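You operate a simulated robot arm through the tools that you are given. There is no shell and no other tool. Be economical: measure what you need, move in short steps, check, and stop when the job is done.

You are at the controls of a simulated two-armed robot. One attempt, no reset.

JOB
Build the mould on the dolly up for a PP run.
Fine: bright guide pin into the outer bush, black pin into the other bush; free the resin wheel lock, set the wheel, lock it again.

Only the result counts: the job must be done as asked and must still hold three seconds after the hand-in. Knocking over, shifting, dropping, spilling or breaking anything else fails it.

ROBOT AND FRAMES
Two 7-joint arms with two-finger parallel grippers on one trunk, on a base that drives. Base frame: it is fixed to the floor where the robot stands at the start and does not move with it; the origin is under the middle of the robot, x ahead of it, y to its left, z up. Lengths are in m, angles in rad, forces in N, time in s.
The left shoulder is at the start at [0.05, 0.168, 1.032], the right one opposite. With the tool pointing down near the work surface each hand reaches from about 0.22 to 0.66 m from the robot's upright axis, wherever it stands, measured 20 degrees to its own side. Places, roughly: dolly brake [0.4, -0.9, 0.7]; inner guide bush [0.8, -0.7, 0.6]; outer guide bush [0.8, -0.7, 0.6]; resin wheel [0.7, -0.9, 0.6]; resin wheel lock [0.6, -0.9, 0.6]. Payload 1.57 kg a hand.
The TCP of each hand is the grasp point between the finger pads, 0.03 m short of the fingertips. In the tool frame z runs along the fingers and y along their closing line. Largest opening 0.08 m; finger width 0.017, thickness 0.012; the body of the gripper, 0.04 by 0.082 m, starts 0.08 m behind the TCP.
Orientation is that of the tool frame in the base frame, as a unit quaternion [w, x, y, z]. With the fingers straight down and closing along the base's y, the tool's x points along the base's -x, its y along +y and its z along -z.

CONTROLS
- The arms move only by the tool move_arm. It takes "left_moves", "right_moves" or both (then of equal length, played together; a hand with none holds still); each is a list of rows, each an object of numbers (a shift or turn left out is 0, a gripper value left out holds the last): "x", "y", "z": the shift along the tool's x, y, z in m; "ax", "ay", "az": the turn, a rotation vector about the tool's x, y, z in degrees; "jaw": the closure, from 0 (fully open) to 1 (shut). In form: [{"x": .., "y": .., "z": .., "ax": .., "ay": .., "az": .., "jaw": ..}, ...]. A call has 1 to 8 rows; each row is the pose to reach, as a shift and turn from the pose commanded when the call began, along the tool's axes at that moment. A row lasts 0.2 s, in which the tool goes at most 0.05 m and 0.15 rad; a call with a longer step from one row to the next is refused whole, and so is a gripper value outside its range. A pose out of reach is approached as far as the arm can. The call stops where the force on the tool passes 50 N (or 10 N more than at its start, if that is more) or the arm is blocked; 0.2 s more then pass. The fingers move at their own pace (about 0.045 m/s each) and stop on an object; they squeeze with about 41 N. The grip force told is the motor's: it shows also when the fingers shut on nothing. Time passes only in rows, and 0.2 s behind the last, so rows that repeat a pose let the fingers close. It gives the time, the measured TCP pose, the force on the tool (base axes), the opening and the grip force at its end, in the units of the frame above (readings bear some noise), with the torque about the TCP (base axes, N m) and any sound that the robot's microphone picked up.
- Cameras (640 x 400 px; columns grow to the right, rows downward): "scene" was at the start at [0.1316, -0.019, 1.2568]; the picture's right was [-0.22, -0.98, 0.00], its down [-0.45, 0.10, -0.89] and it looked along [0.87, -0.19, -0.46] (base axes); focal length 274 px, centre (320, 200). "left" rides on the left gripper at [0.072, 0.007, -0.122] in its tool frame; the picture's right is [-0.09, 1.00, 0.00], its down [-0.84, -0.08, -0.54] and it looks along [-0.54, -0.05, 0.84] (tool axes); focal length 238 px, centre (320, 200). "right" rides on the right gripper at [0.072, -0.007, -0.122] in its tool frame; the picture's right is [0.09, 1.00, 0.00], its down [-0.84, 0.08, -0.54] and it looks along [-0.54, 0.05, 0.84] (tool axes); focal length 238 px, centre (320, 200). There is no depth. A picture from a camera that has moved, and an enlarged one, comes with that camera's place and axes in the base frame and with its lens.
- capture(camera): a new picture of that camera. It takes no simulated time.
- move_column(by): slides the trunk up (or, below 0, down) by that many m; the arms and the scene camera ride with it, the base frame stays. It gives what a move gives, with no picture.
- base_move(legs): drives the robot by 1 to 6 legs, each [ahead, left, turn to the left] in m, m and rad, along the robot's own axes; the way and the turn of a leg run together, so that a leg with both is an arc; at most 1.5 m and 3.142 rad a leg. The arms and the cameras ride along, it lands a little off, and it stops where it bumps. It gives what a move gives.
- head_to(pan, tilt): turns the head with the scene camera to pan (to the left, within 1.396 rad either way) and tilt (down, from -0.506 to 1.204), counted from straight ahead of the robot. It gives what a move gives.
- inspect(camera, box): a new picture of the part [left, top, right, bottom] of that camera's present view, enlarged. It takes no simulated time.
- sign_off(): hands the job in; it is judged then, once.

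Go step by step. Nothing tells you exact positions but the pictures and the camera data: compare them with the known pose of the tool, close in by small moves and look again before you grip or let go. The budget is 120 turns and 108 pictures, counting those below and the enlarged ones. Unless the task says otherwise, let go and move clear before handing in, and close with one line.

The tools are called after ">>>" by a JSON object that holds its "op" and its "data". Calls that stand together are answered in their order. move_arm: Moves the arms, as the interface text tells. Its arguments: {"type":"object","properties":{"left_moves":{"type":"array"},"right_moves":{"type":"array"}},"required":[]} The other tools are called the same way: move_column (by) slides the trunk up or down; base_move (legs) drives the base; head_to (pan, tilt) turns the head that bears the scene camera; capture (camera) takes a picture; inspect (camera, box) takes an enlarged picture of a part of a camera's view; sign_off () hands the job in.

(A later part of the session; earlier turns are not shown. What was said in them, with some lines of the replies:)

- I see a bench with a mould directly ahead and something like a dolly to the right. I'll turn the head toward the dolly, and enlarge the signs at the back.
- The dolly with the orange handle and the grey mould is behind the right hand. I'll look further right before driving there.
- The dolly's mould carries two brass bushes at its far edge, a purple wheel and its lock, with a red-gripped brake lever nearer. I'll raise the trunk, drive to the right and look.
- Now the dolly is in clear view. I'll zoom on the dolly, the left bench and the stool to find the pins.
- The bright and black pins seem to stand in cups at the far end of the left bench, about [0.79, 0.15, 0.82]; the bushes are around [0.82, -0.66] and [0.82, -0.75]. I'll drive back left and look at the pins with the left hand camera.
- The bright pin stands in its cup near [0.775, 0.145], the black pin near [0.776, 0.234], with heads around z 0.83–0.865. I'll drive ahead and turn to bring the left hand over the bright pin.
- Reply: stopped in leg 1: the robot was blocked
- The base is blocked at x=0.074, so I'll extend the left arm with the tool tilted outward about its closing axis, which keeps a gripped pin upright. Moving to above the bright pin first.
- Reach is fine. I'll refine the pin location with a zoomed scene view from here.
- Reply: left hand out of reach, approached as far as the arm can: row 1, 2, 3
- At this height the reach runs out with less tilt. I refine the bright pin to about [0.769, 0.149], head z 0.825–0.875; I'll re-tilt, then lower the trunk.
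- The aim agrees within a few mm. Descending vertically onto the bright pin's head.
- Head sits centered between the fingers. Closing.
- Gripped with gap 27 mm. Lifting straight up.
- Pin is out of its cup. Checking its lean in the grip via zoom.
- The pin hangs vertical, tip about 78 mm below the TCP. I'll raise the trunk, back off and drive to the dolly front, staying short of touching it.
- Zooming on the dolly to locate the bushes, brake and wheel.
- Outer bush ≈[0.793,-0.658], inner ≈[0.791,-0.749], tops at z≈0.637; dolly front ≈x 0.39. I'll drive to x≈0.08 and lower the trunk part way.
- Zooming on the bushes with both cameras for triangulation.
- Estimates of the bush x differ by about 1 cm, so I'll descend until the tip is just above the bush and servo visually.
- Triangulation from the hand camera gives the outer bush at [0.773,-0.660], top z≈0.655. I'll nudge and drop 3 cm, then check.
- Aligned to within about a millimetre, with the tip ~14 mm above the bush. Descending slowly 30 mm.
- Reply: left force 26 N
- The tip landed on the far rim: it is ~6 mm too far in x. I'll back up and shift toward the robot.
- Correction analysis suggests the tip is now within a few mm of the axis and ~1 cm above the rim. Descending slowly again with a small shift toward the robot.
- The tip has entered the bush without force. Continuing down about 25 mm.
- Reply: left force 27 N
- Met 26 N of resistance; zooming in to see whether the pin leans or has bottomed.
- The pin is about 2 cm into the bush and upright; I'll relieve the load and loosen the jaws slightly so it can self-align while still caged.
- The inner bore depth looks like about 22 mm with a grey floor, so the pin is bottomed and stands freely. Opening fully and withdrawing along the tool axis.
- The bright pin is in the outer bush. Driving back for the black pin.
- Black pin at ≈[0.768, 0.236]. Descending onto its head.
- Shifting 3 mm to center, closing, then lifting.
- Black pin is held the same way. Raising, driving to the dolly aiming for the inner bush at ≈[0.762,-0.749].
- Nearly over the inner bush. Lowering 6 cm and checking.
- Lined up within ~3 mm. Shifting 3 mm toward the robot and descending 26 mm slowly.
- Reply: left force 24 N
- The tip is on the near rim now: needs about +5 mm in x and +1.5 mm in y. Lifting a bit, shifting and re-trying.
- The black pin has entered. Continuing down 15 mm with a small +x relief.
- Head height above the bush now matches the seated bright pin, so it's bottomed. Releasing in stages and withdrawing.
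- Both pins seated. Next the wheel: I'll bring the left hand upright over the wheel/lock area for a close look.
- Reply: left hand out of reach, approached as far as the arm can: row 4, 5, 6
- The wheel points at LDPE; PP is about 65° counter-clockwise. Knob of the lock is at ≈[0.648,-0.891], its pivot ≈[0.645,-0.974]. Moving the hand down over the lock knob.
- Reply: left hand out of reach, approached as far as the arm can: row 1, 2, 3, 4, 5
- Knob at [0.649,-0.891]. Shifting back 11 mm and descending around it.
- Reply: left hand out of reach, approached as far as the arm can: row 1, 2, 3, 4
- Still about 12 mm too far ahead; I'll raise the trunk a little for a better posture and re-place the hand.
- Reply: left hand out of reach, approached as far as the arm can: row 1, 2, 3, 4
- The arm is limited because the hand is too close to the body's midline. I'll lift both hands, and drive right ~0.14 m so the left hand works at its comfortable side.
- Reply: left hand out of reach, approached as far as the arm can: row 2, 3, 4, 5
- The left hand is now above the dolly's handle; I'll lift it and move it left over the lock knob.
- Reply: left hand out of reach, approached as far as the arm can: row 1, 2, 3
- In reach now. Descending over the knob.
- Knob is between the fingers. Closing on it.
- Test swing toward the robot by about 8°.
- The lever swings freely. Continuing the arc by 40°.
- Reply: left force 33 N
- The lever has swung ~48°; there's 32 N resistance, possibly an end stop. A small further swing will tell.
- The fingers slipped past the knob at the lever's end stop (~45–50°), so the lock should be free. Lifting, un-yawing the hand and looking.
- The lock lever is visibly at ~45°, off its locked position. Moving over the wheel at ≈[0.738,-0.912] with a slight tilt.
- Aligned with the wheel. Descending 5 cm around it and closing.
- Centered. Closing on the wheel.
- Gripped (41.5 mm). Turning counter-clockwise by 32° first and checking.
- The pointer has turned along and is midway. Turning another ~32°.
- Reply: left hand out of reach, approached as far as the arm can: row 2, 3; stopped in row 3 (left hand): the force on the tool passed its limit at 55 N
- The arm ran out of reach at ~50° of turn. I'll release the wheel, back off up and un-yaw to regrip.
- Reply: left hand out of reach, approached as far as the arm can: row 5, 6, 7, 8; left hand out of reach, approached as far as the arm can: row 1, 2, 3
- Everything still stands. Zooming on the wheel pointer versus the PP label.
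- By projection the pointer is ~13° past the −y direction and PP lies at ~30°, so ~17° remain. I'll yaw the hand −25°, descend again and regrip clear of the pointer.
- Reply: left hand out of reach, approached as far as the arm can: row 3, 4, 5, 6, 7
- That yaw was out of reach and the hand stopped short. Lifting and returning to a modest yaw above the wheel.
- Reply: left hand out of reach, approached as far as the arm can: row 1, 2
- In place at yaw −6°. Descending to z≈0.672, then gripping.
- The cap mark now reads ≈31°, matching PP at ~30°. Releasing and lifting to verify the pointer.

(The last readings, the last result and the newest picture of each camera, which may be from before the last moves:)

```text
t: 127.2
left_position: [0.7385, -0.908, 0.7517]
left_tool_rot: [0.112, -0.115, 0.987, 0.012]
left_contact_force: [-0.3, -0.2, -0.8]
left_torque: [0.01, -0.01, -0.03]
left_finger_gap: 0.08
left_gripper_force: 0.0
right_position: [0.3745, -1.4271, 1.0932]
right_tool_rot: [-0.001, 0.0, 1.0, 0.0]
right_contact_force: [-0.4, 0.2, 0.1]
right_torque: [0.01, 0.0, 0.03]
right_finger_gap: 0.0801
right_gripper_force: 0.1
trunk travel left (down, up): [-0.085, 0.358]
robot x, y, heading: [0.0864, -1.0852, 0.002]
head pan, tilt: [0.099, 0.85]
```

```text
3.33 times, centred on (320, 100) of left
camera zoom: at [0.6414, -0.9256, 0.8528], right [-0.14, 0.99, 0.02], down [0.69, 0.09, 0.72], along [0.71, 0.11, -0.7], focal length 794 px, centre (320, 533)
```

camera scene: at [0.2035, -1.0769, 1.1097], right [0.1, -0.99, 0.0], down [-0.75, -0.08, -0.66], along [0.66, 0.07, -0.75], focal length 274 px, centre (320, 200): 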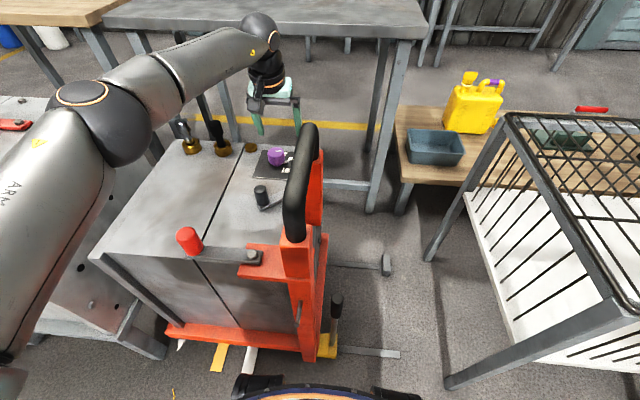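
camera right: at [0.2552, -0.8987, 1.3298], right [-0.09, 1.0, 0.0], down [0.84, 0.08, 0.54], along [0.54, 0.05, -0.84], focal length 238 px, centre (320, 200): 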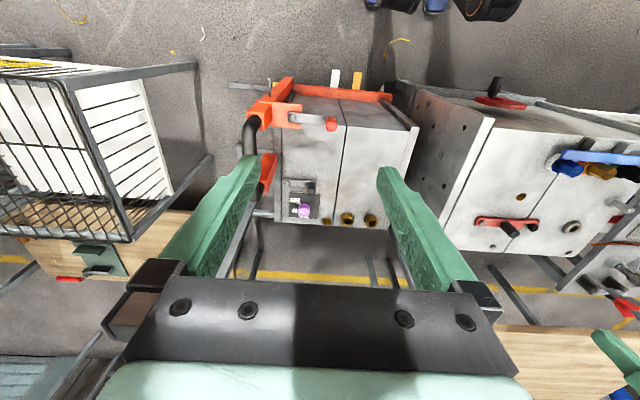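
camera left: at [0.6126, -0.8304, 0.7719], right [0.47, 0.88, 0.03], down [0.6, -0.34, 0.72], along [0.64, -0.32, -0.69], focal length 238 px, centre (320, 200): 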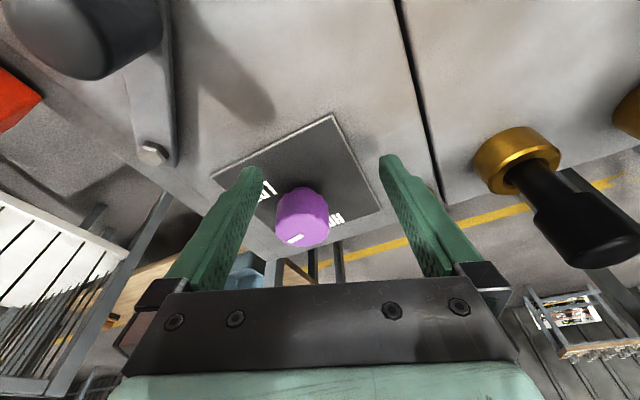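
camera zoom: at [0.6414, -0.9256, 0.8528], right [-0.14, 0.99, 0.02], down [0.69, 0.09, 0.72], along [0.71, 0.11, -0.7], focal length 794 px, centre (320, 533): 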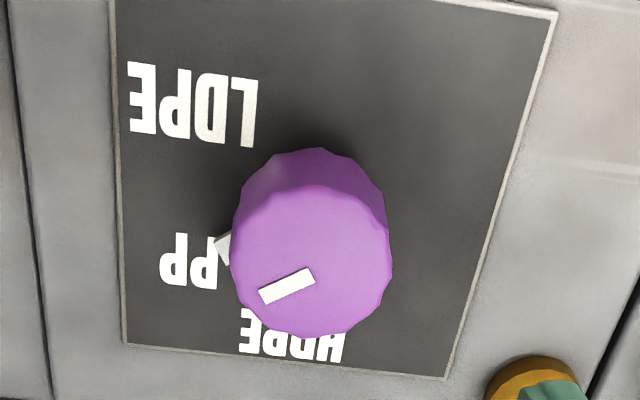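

Wheel pointer ≈28–31°, PP label ≈30°: set. Now back to the lock lever, whose knob is at ≈[0.590,-0.910].

>>> {"op": "move_arm", "data": {"left_moves": [{"x": 0.01, "y": 0.002, "z": -0.04}, {"x": 0.04, "y": 0.01, "z": -0.0765, "ay": 4}, {"x": 0.075, "y": 0.018, "z": -0.0765, "ay": 8}, {"x": 0.11, "y": 0.026, "z": -0.0765, "ay": 13}, {"x": 0.1312, "y": 0.0319, "z": -0.0765, "ay": 13}, {"x": 0.1312, "y": 0.0319, "z": -0.0765, "ay": 13}]}}

>>> {"op": "move_arm", "data": {"left_moves": [{"az": -7}, {"az": -14}, {"az": -21}, {"az": -28}, {"az": -28, "z": 0.04}, {"az": -28, "z": 0.08}, {"az": -28, "z": 0.08}]}}

>>> {"op": "capture", "data": {"camera": "left"}}

```text
t: 128.6
left_position: [0.5892, -0.9102, 0.7954]
left_tool_rot: [0.0, -0.116, 0.993, -0.002]
left_contact_force: [0.0, 0.8, 0.9]
left_torque: [0.0, -0.03, -0.01]
left_finger_gap: 0.0798
left_gripper_force: 0.0
right_position: [0.3747, -1.426, 1.091]
right_tool_rot: [-0.001, 0.0, 1.0, 0.0]
right_contact_force: [0.3, -0.8, -0.5]
right_torque: [0.02, 0.01, 0.03]
right_finger_gap: 0.0802
right_gripper_force: 0.0
trunk travel left (down, up): [-0.085, 0.358]
robot x, y, heading: [0.0829, -1.0849, -0.002]
head pan, tilt: [0.099, 0.85]
```

```text
t: 130.2
left_position: [0.5885, -0.9122, 0.7167]
left_tool_rot: [0.001, -0.352, 0.936, -0.002]
left_contact_force: [0.6, -1.0, -0.9]
left_torque: [0.05, -0.01, 0.02]
left_finger_gap: 0.0801
left_gripper_force: 0.0
right_position: [0.3737, -1.4256, 1.0916]
right_tool_rot: [-0.001, 0.0, 1.0, 0.0]
right_contact_force: [0.8, 0.9, -0.1]
right_torque: [0.01, 0.01, 0.0]
right_finger_gap: 0.08
right_gripper_force: 0.0
trunk travel left (down, up): [-0.085, 0.358]
robot x, y, heading: [0.0825, -1.082, 0.0]
head pan, tilt: [0.099, 0.85]
```

```text
10 pictures are left
camera left: at [0.5292, -0.9539, 0.8374], right [-0.59, 0.81, 0.0], down [0.68, 0.5, 0.54], along [0.44, 0.32, -0.84], focal length 238 px, centre (320, 200)
```

left: 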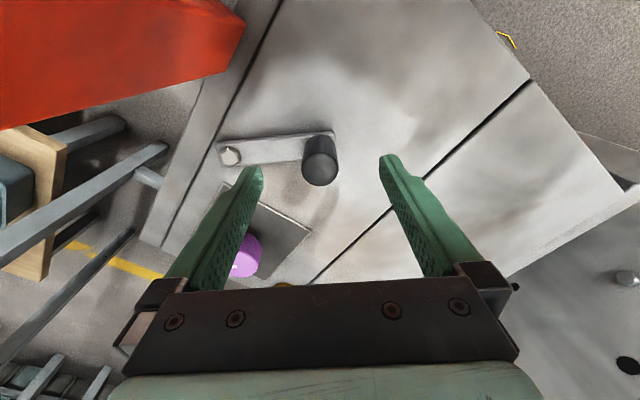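

Knob at ≈[0.5935,-0.9055]. Adjusting, descending and gripping.

>>> {"op": "move_arm", "data": {"left_moves": [{"x": -0.0082, "y": 0.0017, "z": 0.02}, {"x": -0.0082, "y": 0.0017, "z": 0.042}, {"x": -0.0082, "y": 0.0017, "z": 0.042, "jaw": 1}, {"x": -0.0082, "y": 0.0017, "z": 0.042, "jaw": 1}, {"x": -0.0082, "y": 0.0017, "z": 0.042, "jaw": 1}, {"x": -0.0082, "y": 0.0017, "z": 0.042, "jaw": 1}, {"x": -0.0082, "y": 0.0017, "z": 0.042, "jaw": 1}, {"x": -0.0082, "y": 0.0017, "z": 0.042, "jaw": 1}]}}

```text
t: 132.0
left_position: [0.5953, -0.907, 0.6733]
left_tool_rot: [0.001, -0.352, 0.936, -0.002]
left_contact_force: [12.0, -11.8, -2.8]
left_torque: [0.73, 0.47, 0.19]
left_finger_gap: 0.0276
left_gripper_force: 38.1
right_position: [0.3754, -1.4273, 1.0916]
right_tool_rot: [-0.001, 0.0, 1.0, 0.0]
right_contact_force: [0.0, 0.2, 0.3]
right_torque: [0.04, -0.02, -0.01]
right_finger_gap: 0.08
right_gripper_force: 0.1
trunk travel left (down, up): [-0.085, 0.358]
robot x, y, heading: [0.0833, -1.086, -0.003]
head pan, tilt: [0.099, 0.85]
```

Gripped. Swinging the lever back ~40° to the locked position.

>>> {"op": "move_arm", "data": {"left_moves": [{"x": -0.0116, "y": -0.0028, "az": 8}, {"x": -0.0229, "y": -0.0052, "az": 16}, {"x": -0.0338, "y": -0.0092, "az": 24}, {"x": -0.044, "y": -0.0146, "az": 32}, {"x": -0.0522, "y": -0.0205, "az": 39}, {"x": -0.0522, "y": -0.0205, "az": 39}]}}

>>> {"op": "capture", "data": {"camera": "left"}}

```text
t: 133.4
left_position: [0.6469, -0.8892, 0.6739]
left_tool_rot: [0.0, -0.017, 1.0, -0.003]
left_contact_force: [-2.1, -21.4, -2.3]
left_torque: [0.92, 0.67, -0.13]
left_finger_gap: 0.0274
left_gripper_force: 38.0
right_position: [0.3737, -1.4275, 1.0912]
right_tool_rot: [-0.001, 0.0, 1.0, 0.002]
right_contact_force: [0.0, -0.2, 0.3]
right_torque: [0.03, -0.01, 0.03]
right_finger_gap: 0.0799
right_gripper_force: 0.0
trunk travel left (down, up): [-0.085, 0.358]
robot x, y, heading: [0.0808, -1.084, 0.001]
head pan, tilt: [0.099, 0.85]
```

```text
9 pictures are left
camera left: at [0.5743, -0.8846, 0.7948], right [0.06, 1.0, -0.01], down [0.84, -0.05, 0.54], along [0.54, -0.04, -0.84], focal length 238 px, centre (320, 200)
```

left: 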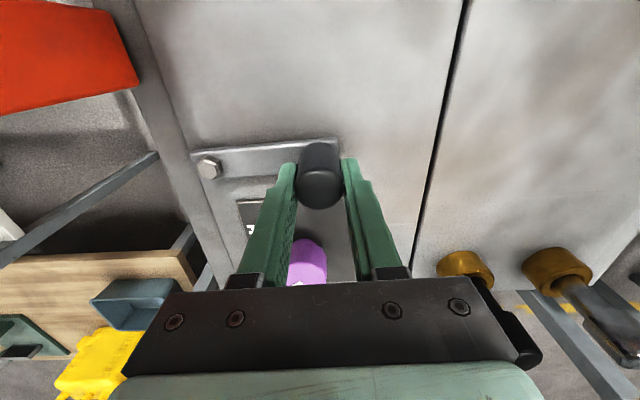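

Lever is back to its original line. Pushing a few mm further to make sure it's fully home.

>>> {"op": "move_arm", "data": {"left_moves": [{"x": -0.004, "y": 0.001, "az": 2}, {"x": -0.008, "y": 0.001, "az": 3}, {"x": -0.008, "y": 0.001, "az": 3}]}}

```text
t: 134.2
left_position: [0.6512, -0.8898, 0.6736]
left_tool_rot: [-0.003, 0.01, 1.0, -0.003]
left_contact_force: [-26.2, -21.4, -2.3]
left_torque: [1.03, 0.29, 0.06]
left_finger_gap: 0.0279
left_gripper_force: 38.1
right_position: [0.3744, -1.4278, 1.0917]
right_tool_rot: [-0.001, -0.001, 1.0, 0.001]
right_contact_force: [0.0, -0.5, 0.2]
right_torque: [0.03, 0.03, -0.01]
right_finger_gap: 0.0798
right_gripper_force: 0.1
trunk travel left (down, up): [-0.085, 0.358]
robot x, y, heading: [0.0848, -1.0858, 0.002]
head pan, tilt: [0.099, 0.85]
```

It is against its stop (26 N). Releasing and lifting clear, then a final check.

>>> {"op": "move_arm", "data": {"left_moves": [{"x": 0.003}, {"x": 0.003, "jaw": 0}, {"x": 0.003, "jaw": 0}, {"x": 0.003, "jaw": 0}, {"x": 0.003, "jaw": 0}, {"x": 0.003, "z": -0.04}, {"x": 0.003, "z": -0.08}, {"x": 0.003, "z": -0.12}]}}

>>> {"op": "capture", "data": {"camera": "left"}}

>>> {"op": "inspect", "data": {"camera": "left", "box": [220, 70, 400, 230]}}

>>> {"op": "inspect", "data": {"camera": "scene", "box": [120, 80, 400, 380]}}

```text
t: 136.0
left_position: [0.6518, -0.8826, 0.7945]
left_tool_rot: [0.001, 0.007, 1.0, -0.001]
left_contact_force: [0.7, 0.8, 0.1]
left_torque: [0.0, 0.0, 0.02]
left_finger_gap: 0.0798
left_gripper_force: 0.1
right_position: [0.3742, -1.4263, 1.0914]
right_tool_rot: [-0.001, 0.0, 1.0, -0.001]
right_contact_force: [0.0, 0.3, 0.4]
right_torque: [0.0, -0.03, 0.0]
right_finger_gap: 0.08
right_gripper_force: 0.1
trunk travel left (down, up): [-0.085, 0.358]
robot x, y, heading: [0.0829, -1.0857, -0.004]
head pan, tilt: [0.099, 0.85]
```

```text
8 pictures are left
camera left: at [0.5789, -0.8766, 0.9146], right [0.11, 0.99, 0.0], down [0.83, -0.09, 0.54], along [0.54, -0.06, -0.84], focal length 238 px, centre (320, 200)
```

left: 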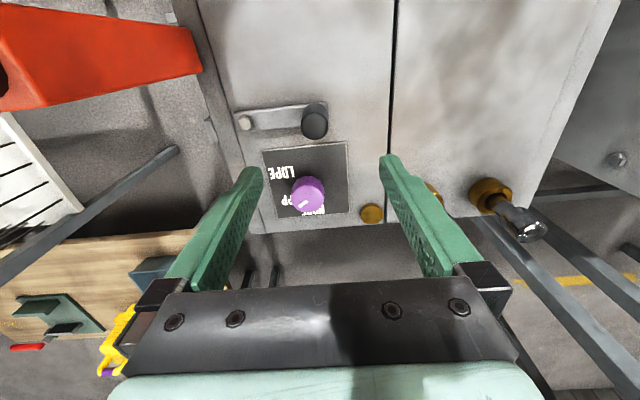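

```text
2.50 times, centred on (310, 150) of left
camera zoom: at [0.5789, -0.8766, 0.9146], right [0.11, 0.99, 0.0], down [0.83, -0.09, 0.54], along [0.54, -0.06, -0.84], focal length 596 px, centre (345, 325)
```

zoom: 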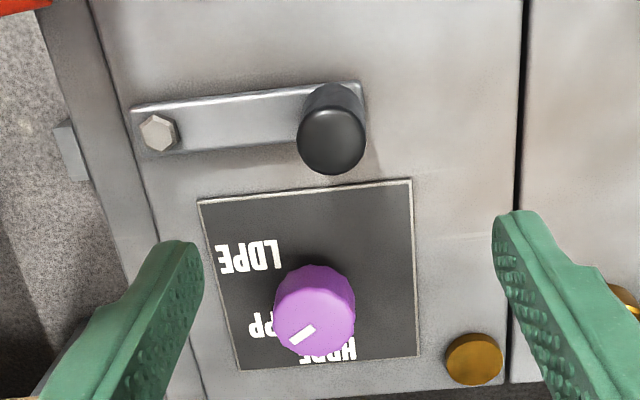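

```text
1.33 times, centred on (260, 230) of scene
camera zoom: at [0.2034, -1.077, 1.1097], right [0.1, -0.99, 0.0], down [-0.75, -0.08, -0.66], along [0.66, 0.07, -0.75], focal length 366 px, centre (400, 160)
```

zoom: 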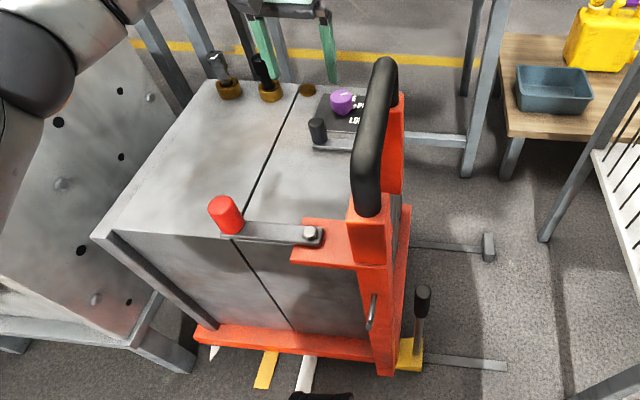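

The wheel mark reads PP within about a degree, the lock is home, both pins are seated. Raising the trunk to move clear, with one final look at the pins.

>>> {"op": "move_column", "data": {"by": 0.2}}

>>> {"op": "inspect", "data": {"camera": "scene", "box": [160, 150, 340, 270]}}

```text
t: 138.2
left_position: [0.6519, -0.8832, 0.9935]
left_tool_rot: [0.001, 0.006, 1.0, -0.002]
left_contact_force: [0.5, -0.1, -0.5]
left_torque: [0.01, -0.04, 0.01]
left_finger_gap: 0.0795
left_gripper_force: 0.1
right_position: [0.3746, -1.426, 1.2917]
right_tool_rot: [-0.001, 0.0, 1.0, -0.001]
right_contact_force: [-0.2, 0.5, -0.3]
right_torque: [-0.04, 0.0, -0.02]
right_finger_gap: 0.08
right_gripper_force: 0.0
trunk travel left (down, up): [-0.285, 0.158]
robot x, y, heading: [0.0825, -1.0842, 0.004]
head pan, tilt: [0.099, 0.85]
```

```text
3.33 times, centred on (250, 210) of scene
camera zoom: at [0.2036, -1.077, 1.3097], right [0.1, -0.99, 0.0], down [-0.75, -0.08, -0.66], along [0.66, 0.07, -0.75], focal length 914 px, centre (553, 167)
```

zoom: 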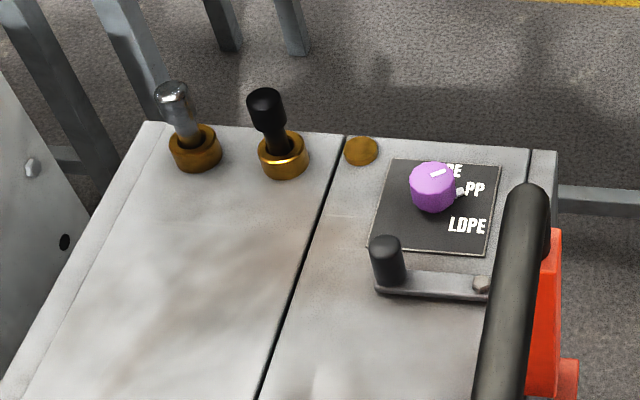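

Both pins stand in their bushes, the wheel points at PP, and the lock lever is home. Handing in.

>>> {"op": "sign_off", "data": {}}

```text
The job is handed in.
```

The mould on the dolly is built up for PP and handed in: bright pin in the outer bush, black pin in the inner bush, and the resin wheel set to PP and locked again.
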